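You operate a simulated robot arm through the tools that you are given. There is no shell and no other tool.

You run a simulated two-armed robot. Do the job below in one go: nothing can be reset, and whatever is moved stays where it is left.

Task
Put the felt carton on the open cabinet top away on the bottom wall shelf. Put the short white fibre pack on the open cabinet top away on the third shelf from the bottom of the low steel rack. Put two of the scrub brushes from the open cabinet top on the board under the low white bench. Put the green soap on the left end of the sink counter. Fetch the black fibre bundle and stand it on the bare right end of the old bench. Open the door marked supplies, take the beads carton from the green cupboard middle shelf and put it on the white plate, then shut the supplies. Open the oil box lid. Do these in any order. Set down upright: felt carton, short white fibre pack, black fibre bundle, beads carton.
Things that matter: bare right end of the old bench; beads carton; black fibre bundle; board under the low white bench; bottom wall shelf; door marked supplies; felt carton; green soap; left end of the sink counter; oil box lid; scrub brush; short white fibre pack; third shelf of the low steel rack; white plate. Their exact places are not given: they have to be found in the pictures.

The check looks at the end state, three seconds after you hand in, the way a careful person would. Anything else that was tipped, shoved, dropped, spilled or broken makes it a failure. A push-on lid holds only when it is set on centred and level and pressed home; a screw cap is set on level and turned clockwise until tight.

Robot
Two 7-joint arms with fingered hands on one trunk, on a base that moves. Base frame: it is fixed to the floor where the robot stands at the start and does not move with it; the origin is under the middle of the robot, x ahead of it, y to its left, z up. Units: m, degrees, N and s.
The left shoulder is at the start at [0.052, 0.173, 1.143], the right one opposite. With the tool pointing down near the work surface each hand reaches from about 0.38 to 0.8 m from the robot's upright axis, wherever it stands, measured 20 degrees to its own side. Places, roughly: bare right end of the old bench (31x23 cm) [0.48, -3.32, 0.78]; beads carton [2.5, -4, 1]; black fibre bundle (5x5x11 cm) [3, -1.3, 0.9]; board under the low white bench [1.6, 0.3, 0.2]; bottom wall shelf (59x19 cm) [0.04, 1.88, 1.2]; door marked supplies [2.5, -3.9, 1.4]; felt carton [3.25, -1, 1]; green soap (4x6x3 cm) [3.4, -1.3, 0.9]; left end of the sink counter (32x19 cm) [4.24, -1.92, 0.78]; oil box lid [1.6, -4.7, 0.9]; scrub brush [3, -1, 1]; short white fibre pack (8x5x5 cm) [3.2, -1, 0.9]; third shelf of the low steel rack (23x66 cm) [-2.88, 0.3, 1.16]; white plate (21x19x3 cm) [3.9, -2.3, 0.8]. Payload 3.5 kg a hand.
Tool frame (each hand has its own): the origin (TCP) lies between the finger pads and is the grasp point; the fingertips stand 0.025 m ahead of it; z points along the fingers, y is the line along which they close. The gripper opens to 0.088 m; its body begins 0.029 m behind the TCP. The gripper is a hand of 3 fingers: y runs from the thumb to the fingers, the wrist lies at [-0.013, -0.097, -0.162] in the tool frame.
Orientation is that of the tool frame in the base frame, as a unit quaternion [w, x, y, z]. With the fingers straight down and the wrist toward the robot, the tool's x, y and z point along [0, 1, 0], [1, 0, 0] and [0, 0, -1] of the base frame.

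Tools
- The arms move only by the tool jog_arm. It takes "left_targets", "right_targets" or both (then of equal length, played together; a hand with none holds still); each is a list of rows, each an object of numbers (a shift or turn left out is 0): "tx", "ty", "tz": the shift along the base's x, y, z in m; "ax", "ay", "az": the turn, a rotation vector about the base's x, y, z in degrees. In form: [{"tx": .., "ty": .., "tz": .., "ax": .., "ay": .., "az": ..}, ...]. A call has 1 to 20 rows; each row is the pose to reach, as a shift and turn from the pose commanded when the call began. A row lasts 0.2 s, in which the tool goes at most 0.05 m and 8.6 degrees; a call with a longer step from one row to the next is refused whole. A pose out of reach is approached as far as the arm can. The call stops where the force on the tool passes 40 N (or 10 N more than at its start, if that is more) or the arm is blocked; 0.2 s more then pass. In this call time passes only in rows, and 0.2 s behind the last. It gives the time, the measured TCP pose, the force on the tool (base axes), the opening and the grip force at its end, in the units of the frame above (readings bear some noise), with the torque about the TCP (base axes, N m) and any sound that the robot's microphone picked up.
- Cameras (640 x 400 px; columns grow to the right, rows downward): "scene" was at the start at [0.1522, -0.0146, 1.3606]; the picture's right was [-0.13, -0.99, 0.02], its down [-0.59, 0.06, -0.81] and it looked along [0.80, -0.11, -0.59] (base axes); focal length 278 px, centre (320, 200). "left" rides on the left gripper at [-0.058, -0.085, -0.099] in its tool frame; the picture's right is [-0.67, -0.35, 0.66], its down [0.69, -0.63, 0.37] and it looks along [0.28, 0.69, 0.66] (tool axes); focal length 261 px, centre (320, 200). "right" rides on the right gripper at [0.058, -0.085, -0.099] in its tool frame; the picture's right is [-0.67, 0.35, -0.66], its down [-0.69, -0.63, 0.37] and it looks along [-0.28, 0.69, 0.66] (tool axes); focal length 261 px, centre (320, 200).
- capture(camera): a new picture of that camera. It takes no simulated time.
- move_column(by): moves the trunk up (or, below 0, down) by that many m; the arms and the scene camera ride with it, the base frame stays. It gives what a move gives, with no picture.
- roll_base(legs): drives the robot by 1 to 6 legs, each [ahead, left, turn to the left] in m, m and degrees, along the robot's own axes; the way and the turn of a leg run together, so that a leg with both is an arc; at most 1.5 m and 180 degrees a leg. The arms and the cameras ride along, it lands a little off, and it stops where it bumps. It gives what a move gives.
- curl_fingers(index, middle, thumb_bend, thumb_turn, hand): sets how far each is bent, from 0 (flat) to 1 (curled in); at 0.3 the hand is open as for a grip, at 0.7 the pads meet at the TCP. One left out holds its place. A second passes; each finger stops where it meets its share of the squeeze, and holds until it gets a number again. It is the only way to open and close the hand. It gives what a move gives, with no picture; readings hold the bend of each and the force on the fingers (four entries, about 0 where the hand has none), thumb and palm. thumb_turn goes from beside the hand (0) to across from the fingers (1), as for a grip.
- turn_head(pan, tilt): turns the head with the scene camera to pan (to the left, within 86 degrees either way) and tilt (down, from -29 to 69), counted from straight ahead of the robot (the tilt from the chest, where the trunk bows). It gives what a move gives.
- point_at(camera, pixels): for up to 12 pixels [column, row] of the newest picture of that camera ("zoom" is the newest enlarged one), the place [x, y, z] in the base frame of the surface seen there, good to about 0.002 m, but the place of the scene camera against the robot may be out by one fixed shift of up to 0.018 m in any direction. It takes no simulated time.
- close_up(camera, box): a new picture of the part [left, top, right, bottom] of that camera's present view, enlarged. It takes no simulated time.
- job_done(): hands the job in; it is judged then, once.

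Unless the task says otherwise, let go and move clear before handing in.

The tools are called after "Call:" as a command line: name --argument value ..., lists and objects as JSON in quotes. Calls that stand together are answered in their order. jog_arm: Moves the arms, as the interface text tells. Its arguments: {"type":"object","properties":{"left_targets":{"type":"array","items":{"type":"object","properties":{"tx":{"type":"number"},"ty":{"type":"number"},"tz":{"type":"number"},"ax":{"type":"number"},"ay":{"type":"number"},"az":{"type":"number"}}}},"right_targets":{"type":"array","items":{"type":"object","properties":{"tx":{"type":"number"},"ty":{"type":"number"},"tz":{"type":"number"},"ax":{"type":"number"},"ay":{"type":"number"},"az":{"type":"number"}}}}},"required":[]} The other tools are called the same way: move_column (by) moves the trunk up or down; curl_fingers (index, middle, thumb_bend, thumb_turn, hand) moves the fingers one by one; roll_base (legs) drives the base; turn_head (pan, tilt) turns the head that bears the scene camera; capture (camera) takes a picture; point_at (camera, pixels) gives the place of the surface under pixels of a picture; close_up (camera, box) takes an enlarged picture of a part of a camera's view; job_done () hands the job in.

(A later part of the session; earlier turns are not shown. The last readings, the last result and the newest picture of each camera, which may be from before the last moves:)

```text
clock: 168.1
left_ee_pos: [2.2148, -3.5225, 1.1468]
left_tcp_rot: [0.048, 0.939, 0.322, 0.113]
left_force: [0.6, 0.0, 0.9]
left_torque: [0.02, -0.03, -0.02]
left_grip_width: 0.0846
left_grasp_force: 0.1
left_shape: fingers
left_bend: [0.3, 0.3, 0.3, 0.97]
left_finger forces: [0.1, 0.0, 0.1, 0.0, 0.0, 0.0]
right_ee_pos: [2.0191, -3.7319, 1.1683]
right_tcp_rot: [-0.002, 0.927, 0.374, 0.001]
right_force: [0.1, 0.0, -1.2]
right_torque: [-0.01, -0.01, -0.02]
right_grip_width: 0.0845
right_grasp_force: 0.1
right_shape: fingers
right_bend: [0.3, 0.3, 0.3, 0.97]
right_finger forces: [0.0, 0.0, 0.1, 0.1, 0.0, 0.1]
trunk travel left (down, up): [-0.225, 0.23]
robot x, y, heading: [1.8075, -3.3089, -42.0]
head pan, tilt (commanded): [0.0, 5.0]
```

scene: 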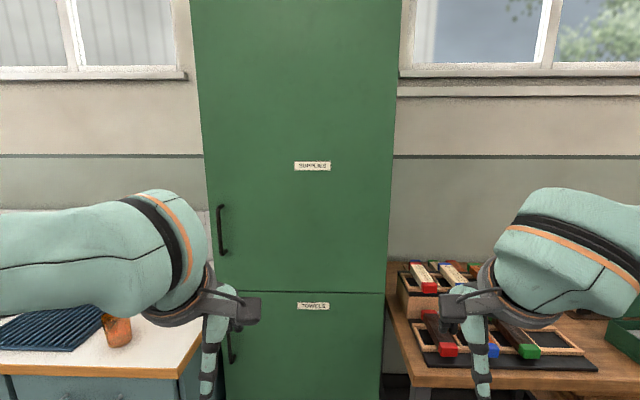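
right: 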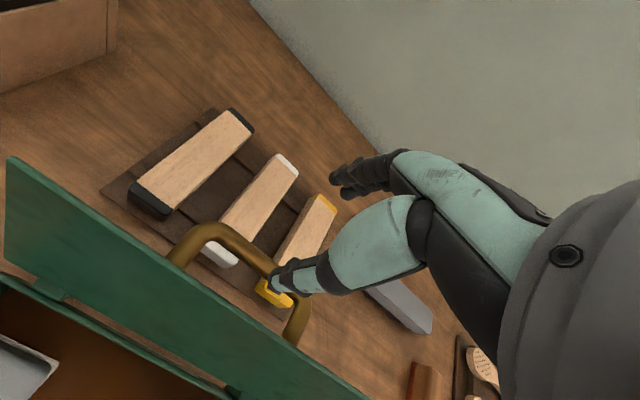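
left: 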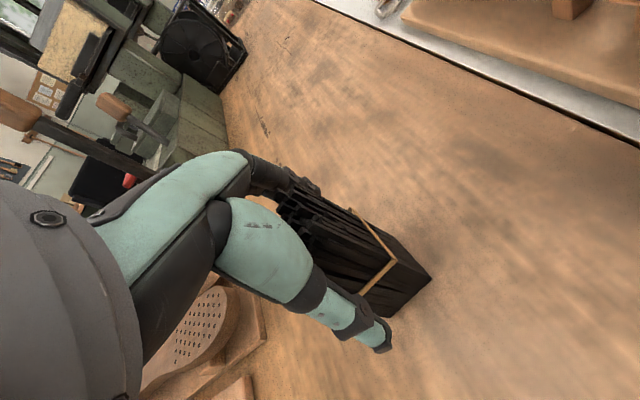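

The rotation is proceeding as intended. I'll continue turning the left hand to point forward with its closing line horizontal, moving slightly forward-left.

Call:
jog_arm --left_targets '[{"tx": 0.012, "ty": -0.002, "tz": -0.001, "ax": 0.34, "ay": -6.98, "az": -4.94}, {"tx": 0.024, "ty": -0.004, "tz": -0.003, "ax": 0.68, "ay": -13.96, "az": -9.88}, {"tx": 0.036, "ty": -0.005, "tz": -0.004, "ax": 1.01, "ay": -20.94, "az": -14.82}, {"tx": 0.048, "ty": -0.007, "tz": -0.006, "ax": 1.35, "ay": -27.92, "az": -19.76}, {"tx": 0.06, "ty": -0.009, "tz": -0.007, "ax": 1.69, "ay": -34.9, "az": -24.7}, {"tx": 0.071, "ty": -0.011, "tz": -0.008, "ax": 2.03, "ay": -41.88, "az": -29.64}, {"tx": 0.083, "ty": -0.013, "tz": -0.01, "ax": 2.37, "ay": -48.86, "az": -34.58}, {"tx": 0.095, "ty": -0.014, "tz": -0.011, "ax": 2.7, "ay": -55.84, "az": -39.52}, {"tx": 0.107, "ty": -0.016, "tz": -0.013, "ax": 3.04, "ay": -62.82, "az": -44.46}, {"tx": 0.119, "ty": -0.018, "tz": -0.014, "ax": 3.38, "ay": -69.8, "az": -49.4}, {"tx": 0.131, "ty": -0.02, "tz": -0.015, "ax": 3.72, "ay": -76.78, "az": -54.34}, {"tx": 0.143, "ty": -0.021, "tz": -0.017, "ax": 4.06, "ay": -83.76, "az": -59.28}]'

Call:
capture --camera "left"

Call:
capture --camera "scene"

```text
clock: 170.7
left_ee_pos: [2.3577, -3.5425, 1.1291]
left_tcp_rot: [0.257, 0.661, -0.256, 0.657]
left_force: [-0.3, 0.7, 0.0]
left_torque: [0.01, -0.01, -0.01]
left_grip_width: 0.0846
left_grasp_force: 0.1
left_shape: fingers
left_bend: [0.3, 0.3, 0.3, 0.97]
left_finger forces: [0.0, 0.1, 0.0, 0.1, 0.0, 0.0]
right_ee_pos: [2.0196, -3.7315, 1.1683]
right_tcp_rot: [-0.002, 0.928, 0.374, 0.001]
right_force: [0.0, 0.0, 0.0]
right_torque: [-0.01, 0.0, 0.01]
right_grip_width: 0.0844
right_grasp_force: 0.0
right_shape: fingers
right_bend: [0.3, 0.3, 0.3, 0.97]
right_finger forces: [0.0, 0.0, 0.0, 0.0, 0.0, 0.0]
trunk travel left (down, up): [-0.225, 0.23]
robot x, y, heading: [1.8056, -3.3141, -42.3]
head pan, tilt (commanded): [0.0, 5.0]
```

```text
taken
```

left: 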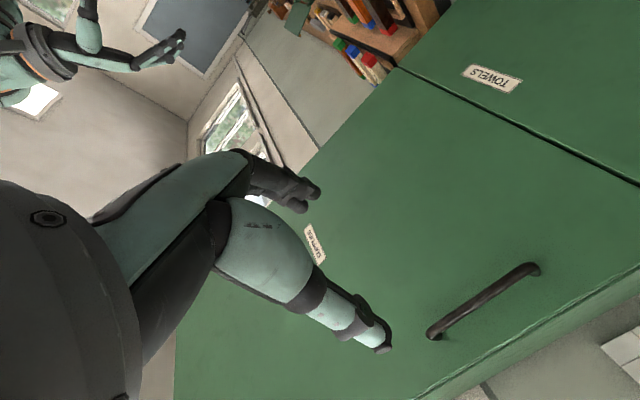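

```text
taken
```

scene: 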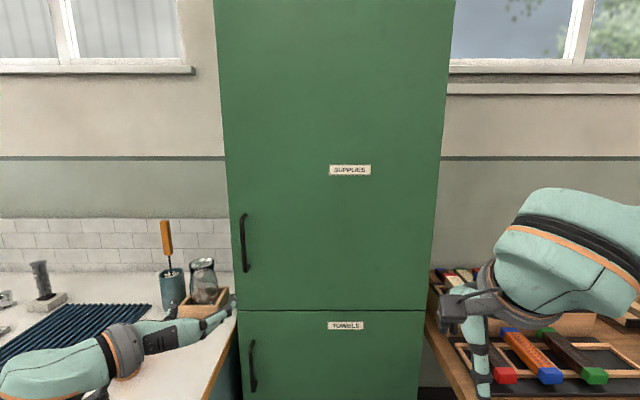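

The left hand now points at the door with thumb left and fingers right; its camera sees the handle from (432,333) to (537,268). Measuring the bar exactly.

Call:
point_at --camera "left" --pixels '[[445, 325], [465, 311], [485, 298], [505, 285], [525, 272], [435, 337], [538, 268], [400, 250], [500, 200], [450, 375], [560, 330]]'

```text
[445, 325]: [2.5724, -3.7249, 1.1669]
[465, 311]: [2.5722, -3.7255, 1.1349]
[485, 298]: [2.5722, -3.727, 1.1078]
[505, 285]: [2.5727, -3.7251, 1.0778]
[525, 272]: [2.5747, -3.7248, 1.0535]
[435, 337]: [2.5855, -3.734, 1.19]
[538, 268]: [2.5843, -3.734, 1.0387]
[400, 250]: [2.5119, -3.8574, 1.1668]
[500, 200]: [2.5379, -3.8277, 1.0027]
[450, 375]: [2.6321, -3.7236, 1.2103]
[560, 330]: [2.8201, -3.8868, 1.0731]
```

Bar centre ≈ (2.577,-3.730), 3.7 cm off the door. I'll advance the open left hand to straddle the bar.

Call:
jog_arm --left_targets '[{"tx": 0.036, "ty": -0.031, "tz": -0.002}, {"tx": 0.073, "ty": -0.062, "tz": -0.003}, {"tx": 0.109, "ty": -0.093, "tz": -0.005}, {"tx": 0.146, "ty": -0.124, "tz": -0.006}, {"tx": 0.178, "ty": -0.151, "tz": -0.008}]'

Call:
capture --camera "left"

```text
clock: 171.9
left_ee_pos: [2.5361, -3.696, 1.1198]
left_tcp_rot: [0.258, 0.663, -0.257, 0.655]
left_force: [-0.4, 0.1, 0.1]
left_torque: [0.03, 0.0, -0.01]
left_grip_width: 0.0844
left_grasp_force: 0.0
left_shape: fingers
left_bend: [0.3, 0.3, 0.3, 0.97]
left_finger forces: [0.0, 0.0, 0.0, 0.1, 0.0, 0.0]
right_ee_pos: [2.0193, -3.7331, 1.1663]
right_tcp_rot: [-0.003, 0.927, 0.375, 0.002]
right_force: [0.4, -0.1, -0.9]
right_torque: [-0.01, -0.02, 0.01]
right_grip_width: 0.0849
right_grasp_force: 0.0
right_shape: fingers
right_bend: [0.3, 0.3, 0.3, 0.97]
right_finger forces: [0.0, 0.0, 0.1, 0.0, 0.0, 0.0]
trunk travel left (down, up): [-0.225, 0.23]
robot x, y, heading: [1.8009, -3.3086, -42.3]
head pan, tilt (commanded): [0.0, 5.0]
```

```text
taken
```

left: 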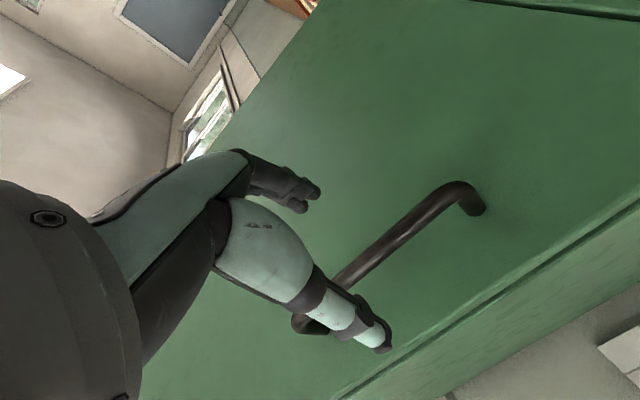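

The bar crosses right where the hand is heading ((365,263)). Measuring the bar again for the final approach.

Call:
point_at --camera "left" --pixels '[[370, 262], [400, 232], [430, 205], [350, 280], [465, 190], [480, 215], [420, 310]]'

```text
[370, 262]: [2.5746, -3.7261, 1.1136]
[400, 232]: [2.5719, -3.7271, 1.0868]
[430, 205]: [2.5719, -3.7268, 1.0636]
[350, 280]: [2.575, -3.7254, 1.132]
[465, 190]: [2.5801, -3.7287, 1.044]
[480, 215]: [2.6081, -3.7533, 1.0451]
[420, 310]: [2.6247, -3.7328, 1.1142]
```

Moving the last 5 cm forward, then closing on the bar.

Call:
jog_arm --left_targets '[{"tx": 0.02, "ty": -0.018}, {"tx": 0.039, "ty": -0.035}]'

Call:
curl_fingers --hand "left" --index 0.68 --middle 0.68 --thumb_bend 0.68

Call:
capture --camera "left"

```text
clock: 172.5
left_ee_pos: [2.5503, -3.7079, 1.1238]
left_tcp_rot: [0.257, 0.662, -0.257, 0.655]
left_force: [0.2, -0.1, 0.2]
left_torque: [-0.01, 0.0, 0.02]
left_grip_width: 0.0846
left_grasp_force: 0.1
left_shape: fingers
left_bend: [0.3, 0.3, 0.3, 0.97]
left_finger forces: [0.0, 0.0, 0.0, 0.1, 0.0, 0.0]
left hand out of reach, approached as far as the arm can: row 1, 2
right_ee_pos: [2.0186, -3.7314, 1.1673]
right_tcp_rot: [-0.002, 0.928, 0.373, 0.001]
right_force: [0.0, 0.4, 0.8]
right_torque: [0.02, -0.02, 0.03]
right_grip_width: 0.0845
right_grasp_force: 0.1
right_shape: fingers
right_bend: [0.3, 0.3, 0.3, 0.97]
right_finger forces: [0.0, 0.0, 0.0, 0.0, 0.1, 0.0]
trunk travel left (down, up): [-0.225, 0.23]
robot x, y, heading: [1.8023, -3.3106, -41.9]
head pan, tilt (commanded): [0.0, 5.0]
```

```text
clock: 173.5
left_ee_pos: [2.5495, -3.7086, 1.1237]
left_tcp_rot: [0.257, 0.662, -0.256, 0.656]
left_force: [0.0, 0.6, -0.4]
left_torque: [0.02, -0.02, 0.0]
left_grip_width: 0.0029
left_grasp_force: 0.1
left_shape: fingers
left_bend: [0.68, 0.68, 0.68, 0.97]
left_finger forces: [0.0, 0.1, 0.0, 0.1, 0.0, 0.1]
right_ee_pos: [2.0181, -3.7317, 1.167]
right_tcp_rot: [-0.002, 0.928, 0.373, 0.001]
right_force: [0.5, -0.3, -0.4]
right_torque: [-0.02, 0.02, 0.02]
right_grip_width: 0.0848
right_grasp_force: 0.0
right_shape: fingers
right_bend: [0.3, 0.3, 0.3, 0.97]
right_finger forces: [0.0, 0.0, 0.0, 0.0, 0.0, 0.0]
trunk travel left (down, up): [-0.225, 0.23]
robot x, y, heading: [1.8077, -3.3059, -42.2]
head pan, tilt (commanded): [0.0, 5.0]
```

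```text
taken
```

left: 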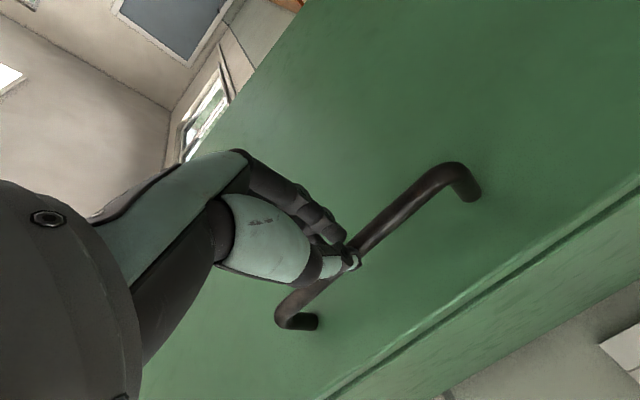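

The arm stopped about 3 cm short and closed in front of the bar. I'll open, pull back, roll the base closer and retry.

Call:
curl_fingers --hand "left" --index 0.3 --middle 0.3 --thumb_bend 0.3

Call:
jog_arm --left_targets '[{"tx": -0.03, "ty": 0.027, "tz": -0.002}, {"tx": -0.06, "ty": 0.054, "tz": -0.003}]'

Call:
roll_base --legs '[[0.08, 0, 0]]'

Call:
capture --camera "left"

```text
clock: 174.5
left_ee_pos: [2.5508, -3.7088, 1.1229]
left_tcp_rot: [0.257, 0.662, -0.257, 0.655]
left_force: [1.4, 0.0, -0.4]
left_torque: [0.0, 0.03, -0.01]
left_grip_width: 0.0846
left_grasp_force: 0.0
left_shape: fingers
left_bend: [0.3, 0.3, 0.3, 0.97]
left_finger forces: [0.0, 0.0, 0.0, 0.0, 0.0, 0.0]
right_ee_pos: [2.0187, -3.7323, 1.1682]
right_tcp_rot: [-0.002, 0.928, 0.373, 0.001]
right_force: [0.3, 0.9, -0.3]
right_torque: [-0.02, 0.03, 0.03]
right_grip_width: 0.0845
right_grasp_force: 0.1
right_shape: fingers
right_bend: [0.3, 0.3, 0.3, 0.97]
right_finger forces: [0.0, 0.1, 0.0, 0.0, 0.0, 0.0]
trunk travel left (down, up): [-0.225, 0.23]
robot x, y, heading: [1.8033, -3.3051, -42.0]
head pan, tilt (commanded): [0.0, 5.0]
```

```text
clock: 175.1
left_ee_pos: [2.4886, -3.6526, 1.1226]
left_tcp_rot: [0.257, 0.662, -0.254, 0.657]
left_force: [-0.4, 0.3, 0.6]
left_torque: [0.04, -0.01, 0.01]
left_grip_width: 0.0845
left_grasp_force: 0.0
left_shape: fingers
left_bend: [0.3, 0.3, 0.3, 0.97]
left_finger forces: [0.0, 0.0, 0.1, 0.0, 0.1, 0.1]
right_ee_pos: [2.0168, -3.7313, 1.1686]
right_tcp_rot: [-0.001, 0.928, 0.374, 0.002]
right_force: [0.2, -0.3, -0.9]
right_torque: [0.03, -0.03, 0.03]
right_grip_width: 0.0844
right_grasp_force: 0.0
right_shape: fingers
right_bend: [0.3, 0.3, 0.3, 0.97]
right_finger forces: [0.0, 0.0, 0.1, 0.0, 0.1, 0.0]
trunk travel left (down, up): [-0.225, 0.23]
robot x, y, heading: [1.8069, -3.3102, -42.4]
head pan, tilt (commanded): [0.0, 5.0]
```

```text
clock: 176.1
left_ee_pos: [2.5474, -3.7064, 1.1223]
left_tcp_rot: [0.257, 0.662, -0.256, 0.656]
left_force: [-0.2, 0.1, -0.9]
left_torque: [-0.01, -0.02, 0.01]
left_grip_width: 0.0842
left_grasp_force: 0.0
left_shape: fingers
left_bend: [0.3, 0.3, 0.3, 0.97]
left_finger forces: [0.0, 0.0, 0.0, 0.1, 0.0, 0.0]
right_ee_pos: [2.0751, -3.7843, 1.1674]
right_tcp_rot: [-0.002, 0.927, 0.375, 0.001]
right_force: [-0.9, 0.1, 0.0]
right_torque: [0.03, -0.01, 0.02]
right_grip_width: 0.0848
right_grasp_force: 0.0
right_shape: fingers
right_bend: [0.3, 0.3, 0.3, 0.97]
right_finger forces: [0.1, 0.0, 0.0, 0.0, 0.0, 0.0]
trunk travel left (down, up): [-0.225, 0.23]
robot x, y, heading: [1.862, -3.3616, -42.3]
head pan, tilt (commanded): [0.0, 5.0]
```

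```text
taken
```

left: 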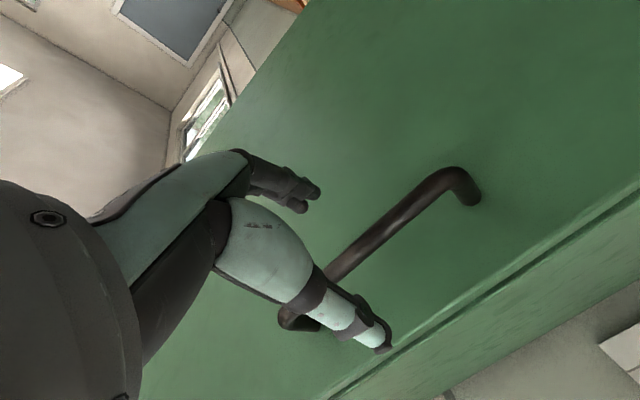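

The bar lies between thumb and fingers, about 3.8 cm ahead of the TCP. Advancing and closing.

Call:
jog_arm --left_targets '[{"tx": 0.015, "ty": -0.0125}, {"tx": 0.029, "ty": -0.0245}]'

Call:
curl_fingers --hand "left" --index 0.68 --middle 0.68 --thumb_bend 0.68

Call:
capture --camera "left"

```text
clock: 176.7
left_ee_pos: [2.5772, -3.7312, 1.121]
left_tcp_rot: [0.257, 0.663, -0.256, 0.655]
left_force: [-0.1, -0.6, 0.6]
left_torque: [-0.01, -0.02, 0.01]
left_grip_width: 0.0843
left_grasp_force: 0.0
left_shape: fingers
left_bend: [0.3, 0.3, 0.3, 0.97]
left_finger forces: [0.1, 0.1, 0.0, 0.1, 0.0, 0.1]
right_ee_pos: [2.0773, -3.785, 1.1666]
right_tcp_rot: [-0.002, 0.927, 0.375, 0.001]
right_force: [-0.4, -0.3, 0.7]
right_torque: [0.0, -0.03, 0.03]
right_grip_width: 0.0845
right_grasp_force: 0.1
right_shape: fingers
right_bend: [0.3, 0.3, 0.3, 0.97]
right_finger forces: [0.0, 0.1, 0.0, 0.1, 0.1, 0.0]
trunk travel left (down, up): [-0.225, 0.23]
robot x, y, heading: [1.862, -3.3647, -42.4]
head pan, tilt (commanded): [0.0, 5.0]
```

```text
clock: 177.7
left_ee_pos: [2.5778, -3.731, 1.1216]
left_tcp_rot: [0.257, 0.663, -0.256, 0.655]
left_force: [0.0, 0.2, -0.4]
left_torque: [-0.02, 0.02, -0.01]
left_grip_width: 0.003
left_grasp_force: 0.1
left_shape: fingers
left_bend: [0.68, 0.68, 0.68, 0.97]
left_finger forces: [0.0, 0.0, 0.0, 0.0, 0.0, 0.0]
right_ee_pos: [2.0774, -3.7856, 1.1668]
right_tcp_rot: [-0.003, 0.927, 0.375, 0.001]
right_force: [-0.2, 0.5, -1.1]
right_torque: [0.0, -0.02, 0.0]
right_grip_width: 0.0846
right_grasp_force: 0.1
right_shape: fingers
right_bend: [0.3, 0.3, 0.3, 0.97]
right_finger forces: [0.0, 0.0, 0.0, 0.0, 0.1, 0.1]
trunk travel left (down, up): [-0.225, 0.23]
robot x, y, heading: [1.866, -3.3608, -42.1]
head pan, tilt (commanded): [0.0, 5.0]
```

```text
taken
```

left: 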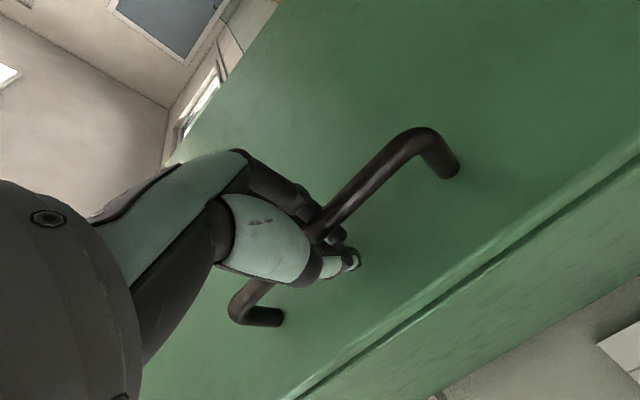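

The bar is caged by the left hand. I'll start pulling the door open along its arc, first about 10°.

Call:
jog_arm --left_targets '[{"tx": -0.0185, "ty": 0.0131}, {"tx": -0.0369, "ty": 0.0262}, {"tx": -0.0563, "ty": 0.038, "az": 2}, {"tx": -0.0758, "ty": 0.0491, "az": 3}]'

Call:
capture --camera "left"

Call:
capture --camera "scene"

```text
clock: 178.7
left_ee_pos: [2.5003, -3.6804, 1.1217]
left_tcp_rot: [0.24, 0.668, -0.238, 0.663]
left_force: [0.2, -0.1, -1.1]
left_torque: [0.0, 0.01, 0.01]
left_grip_width: 0.0028
left_grasp_force: 0.2
left_shape: fingers
left_bend: [0.68, 0.68, 0.68, 0.97]
left_finger forces: [0.0, 0.0, 0.1, 0.0, 0.1, 0.0]
right_ee_pos: [2.0771, -3.7847, 1.1677]
right_tcp_rot: [-0.002, 0.927, 0.374, 0.002]
right_force: [-0.1, -0.2, 0.1]
right_torque: [0.02, 0.0, -0.02]
right_grip_width: 0.0846
right_grasp_force: 0.1
right_shape: fingers
right_bend: [0.3, 0.3, 0.3, 0.97]
right_finger forces: [0.1, 0.1, 0.0, 0.0, 0.0, 0.0]
trunk travel left (down, up): [-0.225, 0.23]
robot x, y, heading: [1.8639, -3.3612, -42.2]
head pan, tilt (commanded): [0.0, 5.0]
```

```text
taken
```

left: 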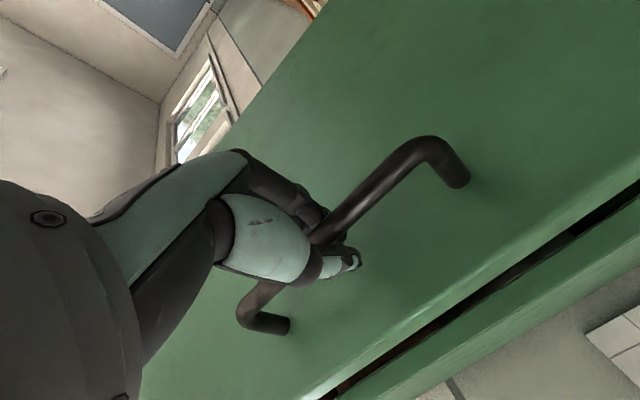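

```text
taken
```

scene: 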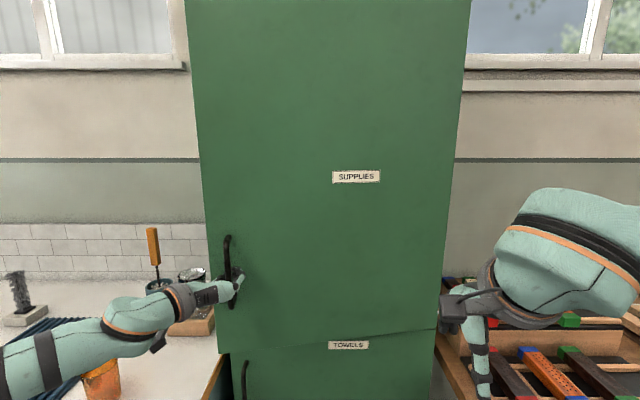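

The door is opening freely. Continuing to about 30°.

Call:
jog_arm --left_targets '[{"tx": -0.02, "ty": 0.0105, "az": 1}, {"tx": -0.0408, "ty": 0.0195, "az": 2}, {"tx": -0.062, "ty": 0.0278, "az": 3}, {"tx": -0.0831, "ty": 0.0352, "az": 4}, {"tx": -0.105, "ty": 0.042, "az": 5}, {"tx": -0.1267, "ty": 0.0473, "az": 6}, {"tx": -0.149, "ty": 0.052, "az": 7}, {"tx": -0.1712, "ty": 0.0555, "az": 8}]'

Call:
capture --camera "left"

Call:
capture --camera "scene"

```text
clock: 180.5
left_ee_pos: [2.3285, -3.6241, 1.1201]
left_tcp_rot: [0.194, 0.683, -0.192, 0.678]
left_force: [-0.2, -0.3, -0.8]
left_torque: [0.02, -0.01, 0.02]
left_grip_width: 0.0031
left_grasp_force: 0.0
left_shape: fingers
left_bend: [0.68, 0.68, 0.68, 0.98]
left_finger forces: [0.0, 0.0, 0.0, 0.0, 0.0, 0.0]
right_ee_pos: [2.0768, -3.7855, 1.1674]
right_tcp_rot: [-0.002, 0.927, 0.374, 0.001]
right_force: [1.2, 0.1, -0.2]
right_torque: [-0.01, -0.01, -0.02]
right_grip_width: 0.0848
right_grasp_force: 0.0
right_shape: fingers
right_bend: [0.3, 0.3, 0.3, 0.97]
right_finger forces: [0.1, 0.0, 0.0, 0.0, 0.0, 0.1]
trunk travel left (down, up): [-0.225, 0.23]
robot x, y, heading: [1.8646, -3.3613, -42.5]
head pan, tilt (commanded): [0.0, 5.0]
```

```text
taken
```

left: 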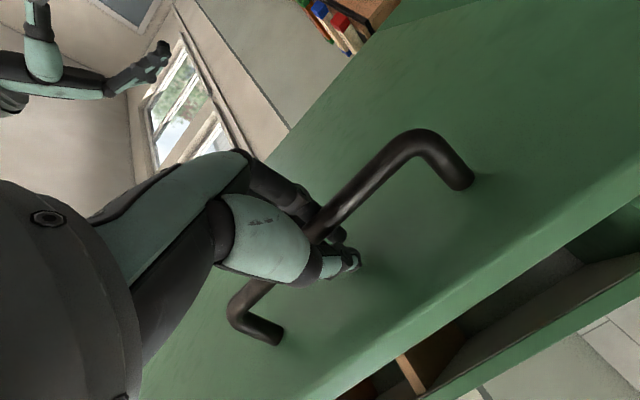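

```text
taken
```

scene: 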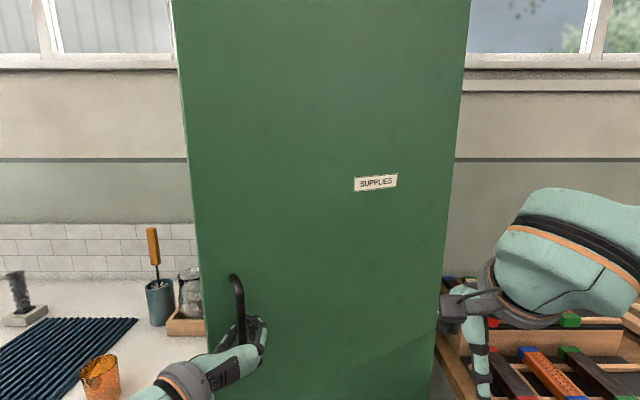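

The door is about 30° open. I'll measure the door edge, and the brush-in-cup on the counter that my hand must avoid, before letting go of the handle.

Call:
point_at --camera "scene" --pixels '[[190, 200], [196, 300], [153, 240], [157, 280], [160, 315], [192, 290], [100, 375], [185, 330], [460, 200], [240, 285], [140, 345]]'

```text
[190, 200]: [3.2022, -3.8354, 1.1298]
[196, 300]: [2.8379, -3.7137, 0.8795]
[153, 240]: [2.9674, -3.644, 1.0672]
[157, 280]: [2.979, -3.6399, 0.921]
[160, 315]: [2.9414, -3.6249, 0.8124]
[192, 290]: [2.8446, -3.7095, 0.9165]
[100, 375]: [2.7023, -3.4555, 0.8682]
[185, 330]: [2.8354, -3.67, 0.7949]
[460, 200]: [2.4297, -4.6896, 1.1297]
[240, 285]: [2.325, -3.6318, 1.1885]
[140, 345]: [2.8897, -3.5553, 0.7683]
```

The cup and glass are well left/back of my planned path. I'll open the left hand, pull back from the handle, and check.

Call:
curl_fingers --hand "left" --index 0.3 --middle 0.3 --thumb_bend 0.3

Call:
jog_arm --left_targets '[{"tx": -0.034, "ty": 0.0205}, {"tx": -0.0686, "ty": 0.041}, {"tx": -0.06, "ty": 0.075}, {"tx": -0.03, "ty": 0.11}, {"tx": 0.0, "ty": 0.145}]'

Call:
capture --camera "scene"

Call:
capture --camera "left"

```text
clock: 181.5
left_ee_pos: [2.3289, -3.6243, 1.1189]
left_tcp_rot: [0.193, 0.684, -0.19, 0.677]
left_force: [-0.5, -0.4, -0.6]
left_torque: [-0.01, 0.01, 0.0]
left_grip_width: 0.0842
left_grasp_force: 0.0
left_shape: fingers
left_bend: [0.3, 0.3, 0.3, 0.98]
left_finger forces: [0.0, 0.0, 0.1, 0.0, 0.0, 0.0]
right_ee_pos: [2.0765, -3.786, 1.1687]
right_tcp_rot: [-0.002, 0.927, 0.374, 0.0]
right_force: [-0.7, -0.4, -0.2]
right_torque: [-0.03, 0.03, 0.01]
right_grip_width: 0.0846
right_grasp_force: 0.1
right_shape: fingers
right_bend: [0.3, 0.3, 0.3, 0.97]
right_finger forces: [0.0, 0.0, 0.0, 0.0, 0.1, 0.1]
trunk travel left (down, up): [-0.225, 0.23]
robot x, y, heading: [1.8646, -3.3606, -41.9]
head pan, tilt (commanded): [0.0, 5.0]
```

```text
clock: 182.7
left_ee_pos: [2.3646, -3.4966, 1.1161]
left_tcp_rot: [0.197, 0.682, -0.193, 0.677]
left_force: [3.2, 2.4, -0.1]
left_torque: [-0.06, -0.04, -0.25]
left_grip_width: 0.085
left_grasp_force: 0.0
left_shape: fingers
left_bend: [0.3, 0.3, 0.3, 0.98]
left_finger forces: [0.0, 0.0, 0.0, 0.1, 0.0, 0.0]
left hand out of reach, approached as far as the arm can: row 2, 3, 4, 5
right_ee_pos: [2.0791, -3.783, 1.1676]
right_tcp_rot: [-0.001, 0.927, 0.374, 0.0]
right_force: [0.0, 0.2, -0.4]
right_torque: [0.04, -0.01, 0.0]
right_grip_width: 0.0848
right_grasp_force: 0.1
right_shape: fingers
right_bend: [0.3, 0.3, 0.3, 0.97]
right_finger forces: [0.0, 0.0, 0.0, 0.1, 0.0, 0.0]
trunk travel left (down, up): [-0.225, 0.23]
robot x, y, heading: [1.862, -3.3623, -42.2]
head pan, tilt (commanded): [0.0, 5.0]
```

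```text
taken
```

scene: 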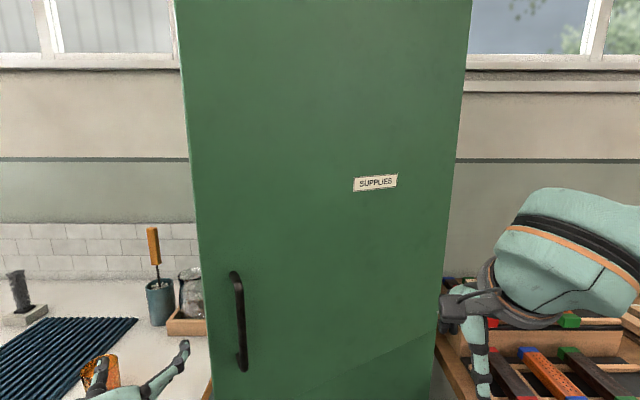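

```text
taken
```

left: 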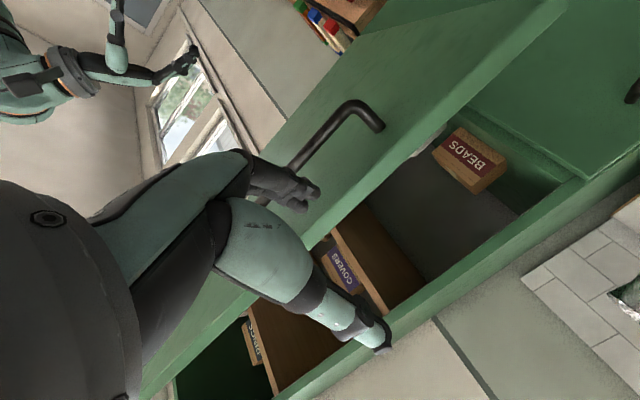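

The left camera now sees inside: the BEADS carton at (475,160) and other cartons. There's a ~4 N side force on the hand, so I'll back the base up a bit to free it.

Call:
roll_base --legs '[[-0.1, 0.05, 0]]'

Call:
capture --camera "left"

Call:
capture --camera "scene"

```text
clock: 183.9
left_ee_pos: [2.3269, -3.3917, 1.1148]
left_tcp_rot: [0.192, 0.686, -0.189, 0.676]
left_force: [0.6, 0.0, -0.8]
left_torque: [0.02, -0.01, 0.04]
left_grip_width: 0.0849
left_grasp_force: 0.1
left_shape: fingers
left_bend: [0.3, 0.3, 0.3, 0.98]
left_finger forces: [0.0, 0.0, 0.0, 0.0, 0.1, 0.0]
right_ee_pos: [2.0386, -3.6824, 1.1667]
right_tcp_rot: [-0.003, 0.927, 0.375, 0.001]
right_force: [-0.7, -0.9, 0.3]
right_torque: [-0.02, 0.0, 0.01]
right_grip_width: 0.0847
right_grasp_force: 0.1
right_shape: fingers
right_bend: [0.3, 0.3, 0.3, 0.97]
right_finger forces: [0.1, 0.0, 0.0, 0.0, 0.1, 0.0]
trunk travel left (down, up): [-0.225, 0.23]
robot x, y, heading: [1.8262, -3.2614, -42.1]
head pan, tilt (commanded): [0.0, 5.0]
```

```text
taken
```

left: 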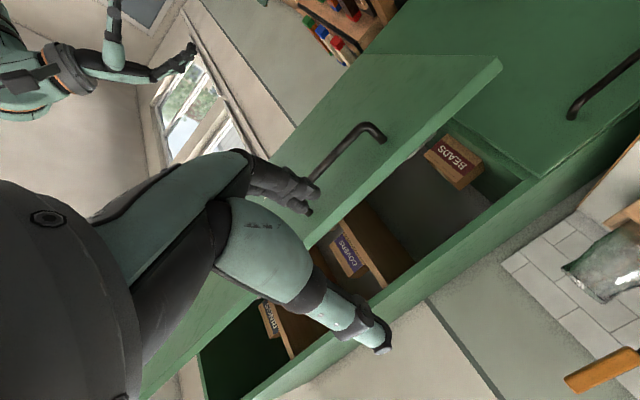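

```text
taken
```

scene: 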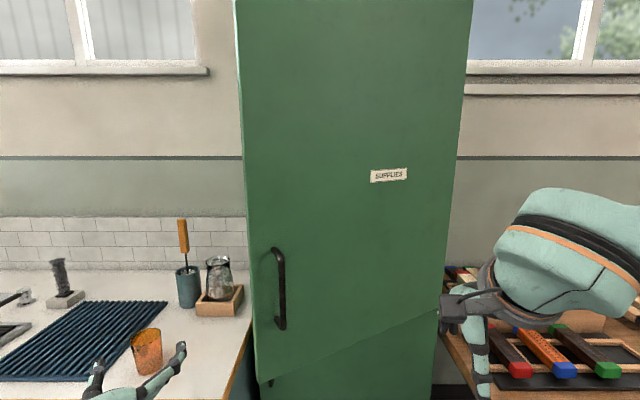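

The hand is free. I'll measure the door's edge, the inside shelf and the BEADS carton with the left camera.

Call:
point_at --camera "left" --pixels '[[497, 65], [420, 150], [330, 240], [455, 160], [432, 155], [478, 165], [470, 150], [440, 180], [345, 250], [480, 200], [375, 230], [520, 180]]'

Call:
close_up --camera "left" --box '[380, 100, 540, 260]'

```text
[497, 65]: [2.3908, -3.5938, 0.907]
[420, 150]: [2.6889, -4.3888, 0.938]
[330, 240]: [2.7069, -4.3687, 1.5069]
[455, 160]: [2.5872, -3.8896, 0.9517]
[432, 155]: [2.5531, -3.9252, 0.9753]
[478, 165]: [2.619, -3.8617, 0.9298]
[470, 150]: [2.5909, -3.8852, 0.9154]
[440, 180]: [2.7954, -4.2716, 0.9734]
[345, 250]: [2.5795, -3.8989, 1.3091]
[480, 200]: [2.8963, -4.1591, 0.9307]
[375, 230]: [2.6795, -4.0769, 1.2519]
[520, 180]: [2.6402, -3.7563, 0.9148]
```

```text
2.50 times, centred on (460, 180) of left
```

zoom: 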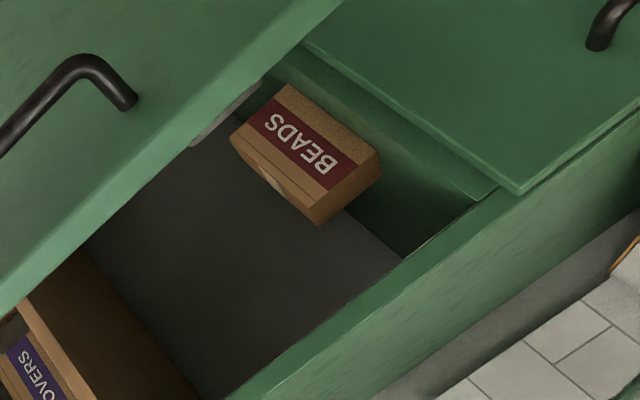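

The BEADS carton stands on the upper compartment floor just inside. I'll measure its corners from the zoom.

Call:
point_at --camera "zoom" --pixels '[[290, 90], [374, 150], [240, 140], [325, 190], [318, 218], [375, 175], [245, 160], [300, 150], [200, 200], [235, 105], [300, 260], [400, 200]]'

```text
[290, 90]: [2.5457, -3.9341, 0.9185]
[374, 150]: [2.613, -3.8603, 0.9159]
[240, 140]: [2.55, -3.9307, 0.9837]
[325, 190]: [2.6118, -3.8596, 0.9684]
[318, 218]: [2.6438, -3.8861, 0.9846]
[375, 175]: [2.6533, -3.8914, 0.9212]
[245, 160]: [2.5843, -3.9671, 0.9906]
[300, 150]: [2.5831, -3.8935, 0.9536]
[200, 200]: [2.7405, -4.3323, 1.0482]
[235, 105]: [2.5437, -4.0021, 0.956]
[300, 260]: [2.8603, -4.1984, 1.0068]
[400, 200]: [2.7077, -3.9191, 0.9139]
```

The carton is about 10×5×7 cm at centre (2.598,-3.914) on the z≈0.915 floor, and can be taken from above. First I'll swing the door wider: close the left hand and slip it behind the door's edge.

Call:
curl_fingers --hand "left" --index 0.68 --middle 0.68 --thumb_bend 0.68

Call:
jog_arm --left_targets '[{"tx": 0.034, "ty": -0.03}, {"tx": 0.068, "ty": -0.06}, {"tx": 0.1, "ty": -0.09}, {"tx": 0.134, "ty": -0.12}, {"tx": 0.168, "ty": -0.15}, {"tx": 0.2, "ty": -0.18}]'

Call:
capture --camera "left"

Call:
capture --camera "scene"

```text
clock: 184.9
left_ee_pos: [2.3279, -3.3948, 1.1142]
left_tcp_rot: [0.192, 0.686, -0.189, 0.676]
left_force: [0.6, 0.2, -0.2]
left_torque: [-0.02, -0.02, -0.01]
left_grip_width: 0.0031
left_grasp_force: 0.1
left_shape: fingers
left_bend: [0.68, 0.68, 0.68, 0.98]
left_finger forces: [0.1, 0.0, 0.1, 0.0, 0.0, 0.0]
right_ee_pos: [2.0373, -3.6834, 1.1678]
right_tcp_rot: [-0.003, 0.927, 0.375, 0.001]
right_force: [0.2, 0.4, -0.5]
right_torque: [0.03, 0.0, -0.03]
right_grip_width: 0.0847
right_grasp_force: 0.1
right_shape: fingers
right_bend: [0.3, 0.3, 0.3, 0.97]
right_finger forces: [0.0, 0.0, 0.0, 0.0, 0.0, 0.0]
trunk travel left (down, up): [-0.225, 0.23]
robot x, y, heading: [1.8234, -3.2582, -42.3]
head pan, tilt (commanded): [0.0, 5.0]
```

```text
clock: 186.3
left_ee_pos: [2.5267, -3.5758, 1.1143]
left_tcp_rot: [0.192, 0.686, -0.19, 0.676]
left_force: [0.8, -0.2, 0.9]
left_torque: [0.0, -0.03, 0.0]
left_grip_width: 0.0031
left_grasp_force: 0.1
left_shape: fingers
left_bend: [0.68, 0.68, 0.68, 0.98]
left_finger forces: [0.0, 0.0, 0.0, 0.0, 0.0, 0.0]
right_ee_pos: [2.0392, -3.6842, 1.1663]
right_tcp_rot: [-0.002, 0.927, 0.376, 0.001]
right_force: [-0.9, -0.7, 0.7]
right_torque: [0.0, -0.01, -0.02]
right_grip_width: 0.0845
right_grasp_force: 0.0
right_shape: fingers
right_bend: [0.3, 0.3, 0.3, 0.97]
right_finger forces: [0.1, 0.0, 0.0, 0.1, 0.0, 0.0]
trunk travel left (down, up): [-0.225, 0.23]
robot x, y, heading: [1.825, -3.2606, -42.1]
head pan, tilt (commanded): [0.0, 5.0]
```

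```text
taken
```

left: 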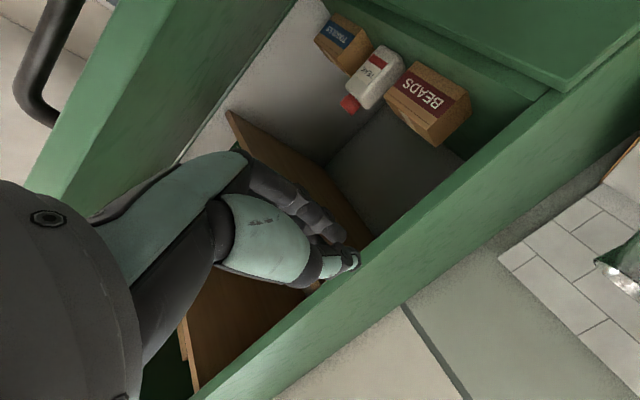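

```text
taken
```

scene: 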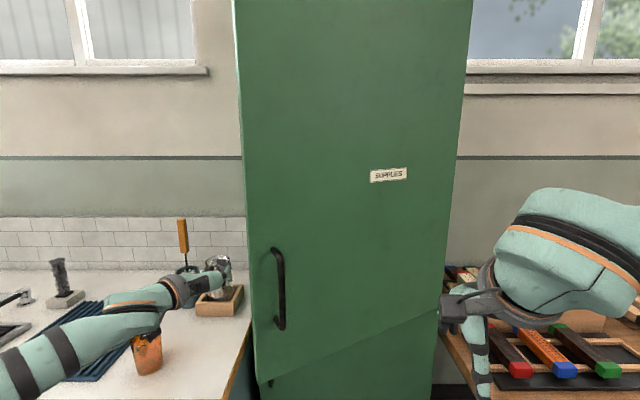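

The left hand is inside the door edge; the carton, a bottle and another box are visible. I'll swing the right hand out of the door's path to the right, then push the door open with the left hand.

Call:
jog_arm --right_targets '[{"tx": -0.0416, "ty": -0.0163}, {"tx": -0.0832, "ty": -0.0326}, {"tx": -0.1248, "ty": -0.0489}, {"tx": -0.1664, "ty": -0.0652}, {"tx": -0.208, "ty": -0.0815}, {"tx": -0.25, "ty": -0.098}, {"tx": -0.29, "ty": -0.114}]'

Call:
jog_arm --left_targets '[{"tx": -0.034, "ty": -0.026}, {"tx": -0.068, "ty": -0.052}, {"tx": -0.102, "ty": -0.078}, {"tx": -0.136, "ty": -0.104}, {"tx": -0.17, "ty": -0.13}]'

Call:
capture --camera "scene"

Call:
capture --camera "left"

```text
clock: 187.9
left_ee_pos: [2.5266, -3.5757, 1.1144]
left_tcp_rot: [0.192, 0.686, -0.189, 0.676]
left_force: [-0.7, -0.4, 0.4]
left_torque: [0.0, 0.02, -0.02]
left_grip_width: 0.0029
left_grasp_force: 0.2
left_shape: fingers
left_bend: [0.68, 0.68, 0.68, 0.98]
left_finger forces: [0.0, 0.0, 0.0, 0.1, 0.0, 0.1]
right_ee_pos: [1.8013, -3.7864, 1.1605]
right_tcp_rot: [-0.002, 0.927, 0.375, 0.0]
right_force: [0.3, 0.5, 0.3]
right_torque: [0.02, 0.02, 0.02]
right_grip_width: 0.0848
right_grasp_force: 0.2
right_shape: fingers
right_bend: [0.3, 0.3, 0.3, 0.97]
right_finger forces: [0.0, 0.0, 0.1, 0.1, 0.1, 0.0]
right hand out of reach, approached as far as the arm can: row 6, 7
trunk travel left (down, up): [-0.225, 0.23]
robot x, y, heading: [1.8241, -3.2565, -41.8]
head pan, tilt (commanded): [0.0, 5.0]
```

```text
clock: 188.9
left_ee_pos: [2.4126, -3.6559, 1.1142]
left_tcp_rot: [0.19, 0.686, -0.185, 0.677]
left_force: [0.2, -0.2, -0.3]
left_torque: [-0.02, -0.02, -0.02]
left_grip_width: 0.0027
left_grasp_force: 0.1
left_shape: fingers
left_bend: [0.68, 0.68, 0.68, 0.98]
left_finger forces: [0.0, 0.0, 0.0, 0.0, 0.0, 0.1]
right_ee_pos: [1.8022, -3.7822, 1.1624]
right_tcp_rot: [0.0, 0.927, 0.376, 0.001]
right_force: [-0.1, 0.2, 0.6]
right_torque: [-0.01, 0.02, -0.01]
right_grip_width: 0.085
right_grasp_force: 0.1
right_shape: fingers
right_bend: [0.3, 0.3, 0.3, 0.97]
right_finger forces: [0.1, 0.0, 0.0, 0.0, 0.0, 0.0]
trunk travel left (down, up): [-0.225, 0.23]
robot x, y, heading: [1.8267, -3.2627, -41.7]
head pan, tilt (commanded): [0.0, 5.0]
stopped in row 4 (left hand): the force on the tool passed its limit at 99 N (the readings are from after the stop); the commanded pose is now the measured one
```

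```text
taken
```

scene: 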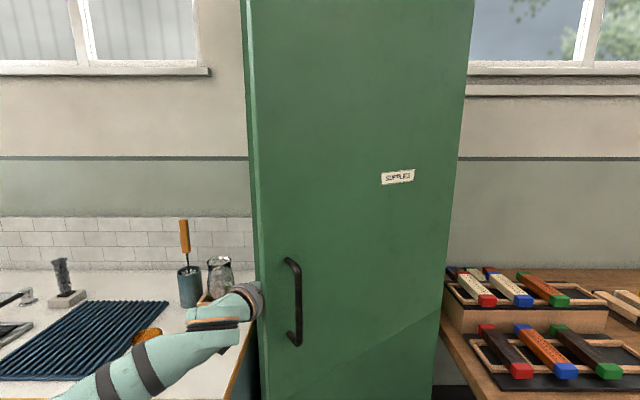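

```text
taken
```

left: 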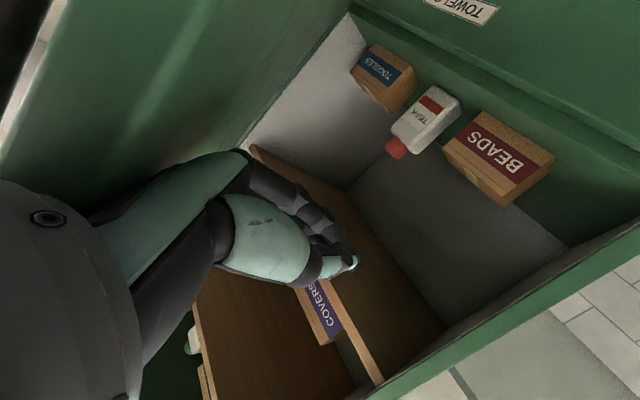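

The hand struck the door too quickly and stopped; the force is now gone. I'll push much more slowly along the door's arc.

Call:
jog_arm --left_targets '[{"tx": -0.0094, "ty": 0.0028}, {"tx": -0.0188, "ty": 0.0056}, {"tx": -0.0282, "ty": 0.008}, {"tx": -0.0376, "ty": 0.0105}, {"tx": -0.0472, "ty": 0.0126}, {"tx": -0.0567, "ty": 0.0146}, {"tx": -0.0662, "ty": 0.0163}, {"tx": -0.0758, "ty": 0.018}, {"tx": -0.0856, "ty": 0.0193}, {"tx": -0.0953, "ty": 0.0206}, {"tx": -0.105, "ty": 0.0216}, {"tx": -0.1146, "ty": 0.0225}, {"tx": -0.1243, "ty": 0.0231}, {"tx": -0.134, "ty": 0.0237}, {"tx": -0.1438, "ty": 0.0239}, {"tx": -0.1536, "ty": 0.0241}, {"tx": -0.1634, "ty": 0.0239}, {"tx": -0.1731, "ty": 0.0237}]'

Call:
capture --camera "scene"

Call:
capture --camera "left"

```text
clock: 192.7
left_ee_pos: [2.2388, -3.6341, 1.1146]
left_tcp_rot: [0.188, 0.686, -0.185, 0.677]
left_force: [0.8, 0.0, 0.0]
left_torque: [-0.01, 0.02, 0.01]
left_grip_width: 0.003
left_grasp_force: 0.0
left_shape: fingers
left_bend: [0.68, 0.68, 0.68, 0.98]
left_finger forces: [0.0, 0.0, 0.1, 0.0, 0.1, 0.0]
right_ee_pos: [1.8014, -3.7853, 1.1599]
right_tcp_rot: [-0.002, 0.927, 0.376, 0.001]
right_force: [-0.1, -0.4, 0.7]
right_torque: [0.02, -0.02, -0.01]
right_grip_width: 0.0846
right_grasp_force: 0.0
right_shape: fingers
right_bend: [0.3, 0.3, 0.3, 0.97]
right_finger forces: [0.0, 0.0, 0.0, 0.0, 0.0, 0.1]
trunk travel left (down, up): [-0.225, 0.23]
robot x, y, heading: [1.8265, -3.2591, -41.8]
head pan, tilt (commanded): [0.0, 5.0]
```

```text
taken
```

scene: 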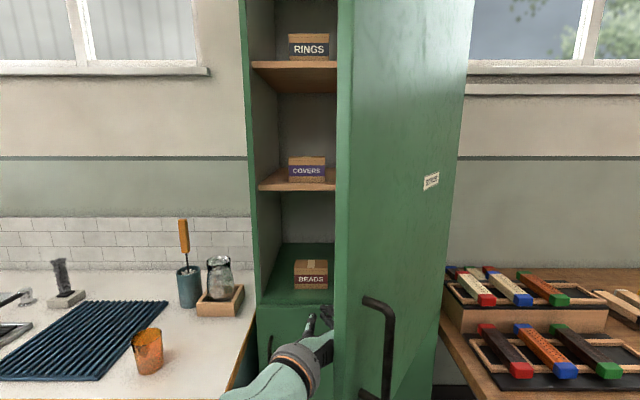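

```text
taken
```

left: 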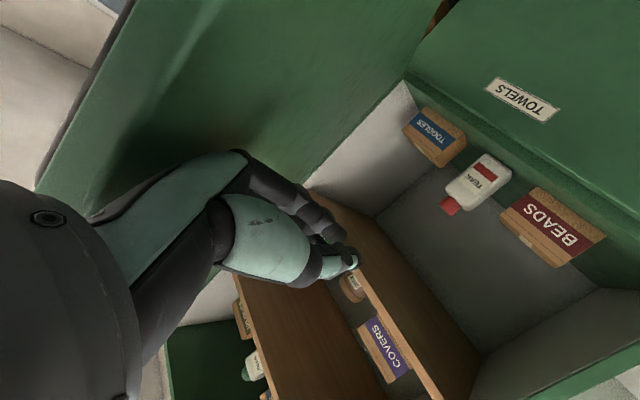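

The door is about 60° open and the cupboard's inside shows BEADS on the lower level. Continuing the slow sweep.

Call:
jog_arm --left_targets '[{"tx": -0.013, "ty": -0.001}, {"tx": -0.026, "ty": -0.002}, {"tx": -0.0388, "ty": -0.0029}, {"tx": -0.052, "ty": -0.005}, {"tx": -0.065, "ty": -0.007}, {"tx": -0.0773, "ty": -0.0088}, {"tx": -0.09, "ty": -0.0117}, {"tx": -0.1025, "ty": -0.0145}, {"tx": -0.1151, "ty": -0.0176}, {"tx": -0.1275, "ty": -0.0215}, {"tx": -0.14, "ty": -0.0255}, {"tx": -0.1523, "ty": -0.0293}]'

Call:
capture --camera "scene"

```text
clock: 195.3
left_ee_pos: [2.0849, -3.6624, 1.1137]
left_tcp_rot: [0.188, 0.686, -0.186, 0.678]
left_force: [-0.5, 0.0, 0.2]
left_torque: [0.0, -0.02, -0.04]
left_grip_width: 0.0029
left_grasp_force: 0.1
left_shape: fingers
left_bend: [0.68, 0.68, 0.68, 0.98]
left_finger forces: [0.1, 0.0, 0.0, 0.0, 0.0, 0.0]
right_ee_pos: [1.8025, -3.7846, 1.1601]
right_tcp_rot: [-0.001, 0.927, 0.376, 0.001]
right_force: [0.4, -0.3, 0.8]
right_torque: [0.0, -0.01, 0.01]
right_grip_width: 0.0848
right_grasp_force: 0.1
right_shape: fingers
right_bend: [0.3, 0.3, 0.3, 0.97]
right_finger forces: [0.0, 0.0, 0.0, 0.0, 0.0, 0.0]
trunk travel left (down, up): [-0.225, 0.23]
robot x, y, heading: [1.8251, -3.2577, -41.9]
head pan, tilt (commanded): [0.0, 5.0]
```

```text
taken
```

scene: 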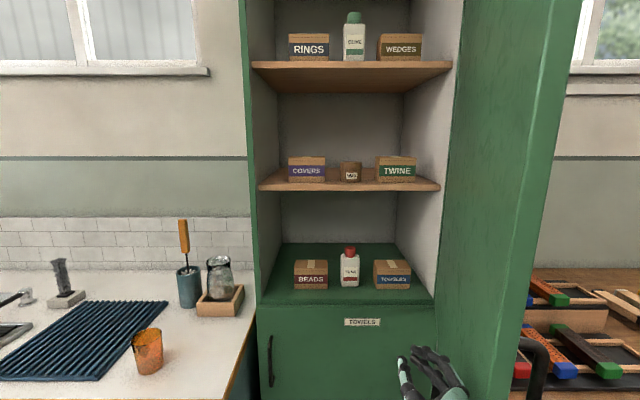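

The door is wide open now. I'll check its angle and where my hands are relative to it.

Call:
point_at --camera "scene" --pixels '[[475, 200], [540, 200], [565, 200], [578, 100], [520, 300], [455, 300], [300, 275], [310, 268], [350, 275], [325, 285], [300, 190], [330, 250]]'

```text
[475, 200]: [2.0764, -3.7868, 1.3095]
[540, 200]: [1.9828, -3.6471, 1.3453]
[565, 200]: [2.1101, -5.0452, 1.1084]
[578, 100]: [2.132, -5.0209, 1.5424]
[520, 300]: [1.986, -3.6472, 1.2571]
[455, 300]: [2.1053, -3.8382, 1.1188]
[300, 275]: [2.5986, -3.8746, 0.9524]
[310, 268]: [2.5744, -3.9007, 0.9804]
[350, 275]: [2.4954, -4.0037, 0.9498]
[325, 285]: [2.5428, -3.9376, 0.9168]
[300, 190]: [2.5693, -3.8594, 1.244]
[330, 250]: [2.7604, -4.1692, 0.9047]
```

The door is at about 76°. I'll nudge it further with slow rightward moves of the left hand.

Call:
jog_arm --left_targets '[{"tx": -0.01, "ty": -0.011}, {"tx": -0.02, "ty": -0.022}, {"tx": -0.03, "ty": -0.033}, {"tx": -0.04, "ty": -0.045}, {"tx": -0.05, "ty": -0.056}, {"tx": -0.06, "ty": -0.067}, {"tx": -0.07, "ty": -0.078}, {"tx": -0.08, "ty": -0.089}, {"tx": -0.09, "ty": -0.1}, {"tx": -0.1, "ty": -0.111}, {"tx": -0.11, "ty": -0.122}, {"tx": -0.12, "ty": -0.134}, {"tx": -0.13, "ty": -0.145}, {"tx": -0.14, "ty": -0.156}]'

Call:
capture --camera "scene"

```text
clock: 198.5
left_ee_pos: [2.0319, -3.8249, 1.1152]
left_tcp_rot: [0.148, 0.69, -0.144, 0.693]
left_force: [0.3, -0.9, -0.2]
left_torque: [-0.03, 0.0, -0.02]
left_grip_width: 0.0027
left_grasp_force: 0.1
left_shape: fingers
left_bend: [0.68, 0.68, 0.68, 0.98]
left_finger forces: [0.0, 0.0, 0.1, 0.1, 0.1, 0.0]
right_ee_pos: [1.8028, -3.7867, 1.1601]
right_tcp_rot: [-0.002, 0.927, 0.375, 0.001]
right_force: [1.1, 0.5, -0.4]
right_torque: [0.02, 0.0, 0.04]
right_grip_width: 0.0846
right_grasp_force: 0.0
right_shape: fingers
right_bend: [0.3, 0.3, 0.3, 0.97]
right_finger forces: [0.1, 0.0, 0.0, 0.0, 0.0, 0.1]
trunk travel left (down, up): [-0.225, 0.23]
robot x, y, heading: [1.8259, -3.2573, -42.1]
head pan, tilt (commanded): [0.0, 5.0]
stopped in row 14 (left hand): the arm was blocked; the commanded pose is now the measured one
```

```text
taken
```

scene: 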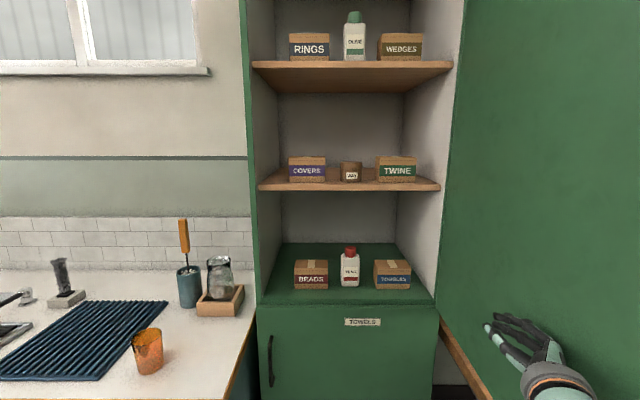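

The door is opened further. Measuring its angle.

Call:
point_at --camera "scene" --pixels '[[475, 200], [540, 200], [620, 200], [635, 100], [630, 300]]'

```text
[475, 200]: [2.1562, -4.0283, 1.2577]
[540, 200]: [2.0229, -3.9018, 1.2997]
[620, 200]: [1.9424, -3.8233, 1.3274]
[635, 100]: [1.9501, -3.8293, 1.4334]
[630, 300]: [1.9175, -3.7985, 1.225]
```

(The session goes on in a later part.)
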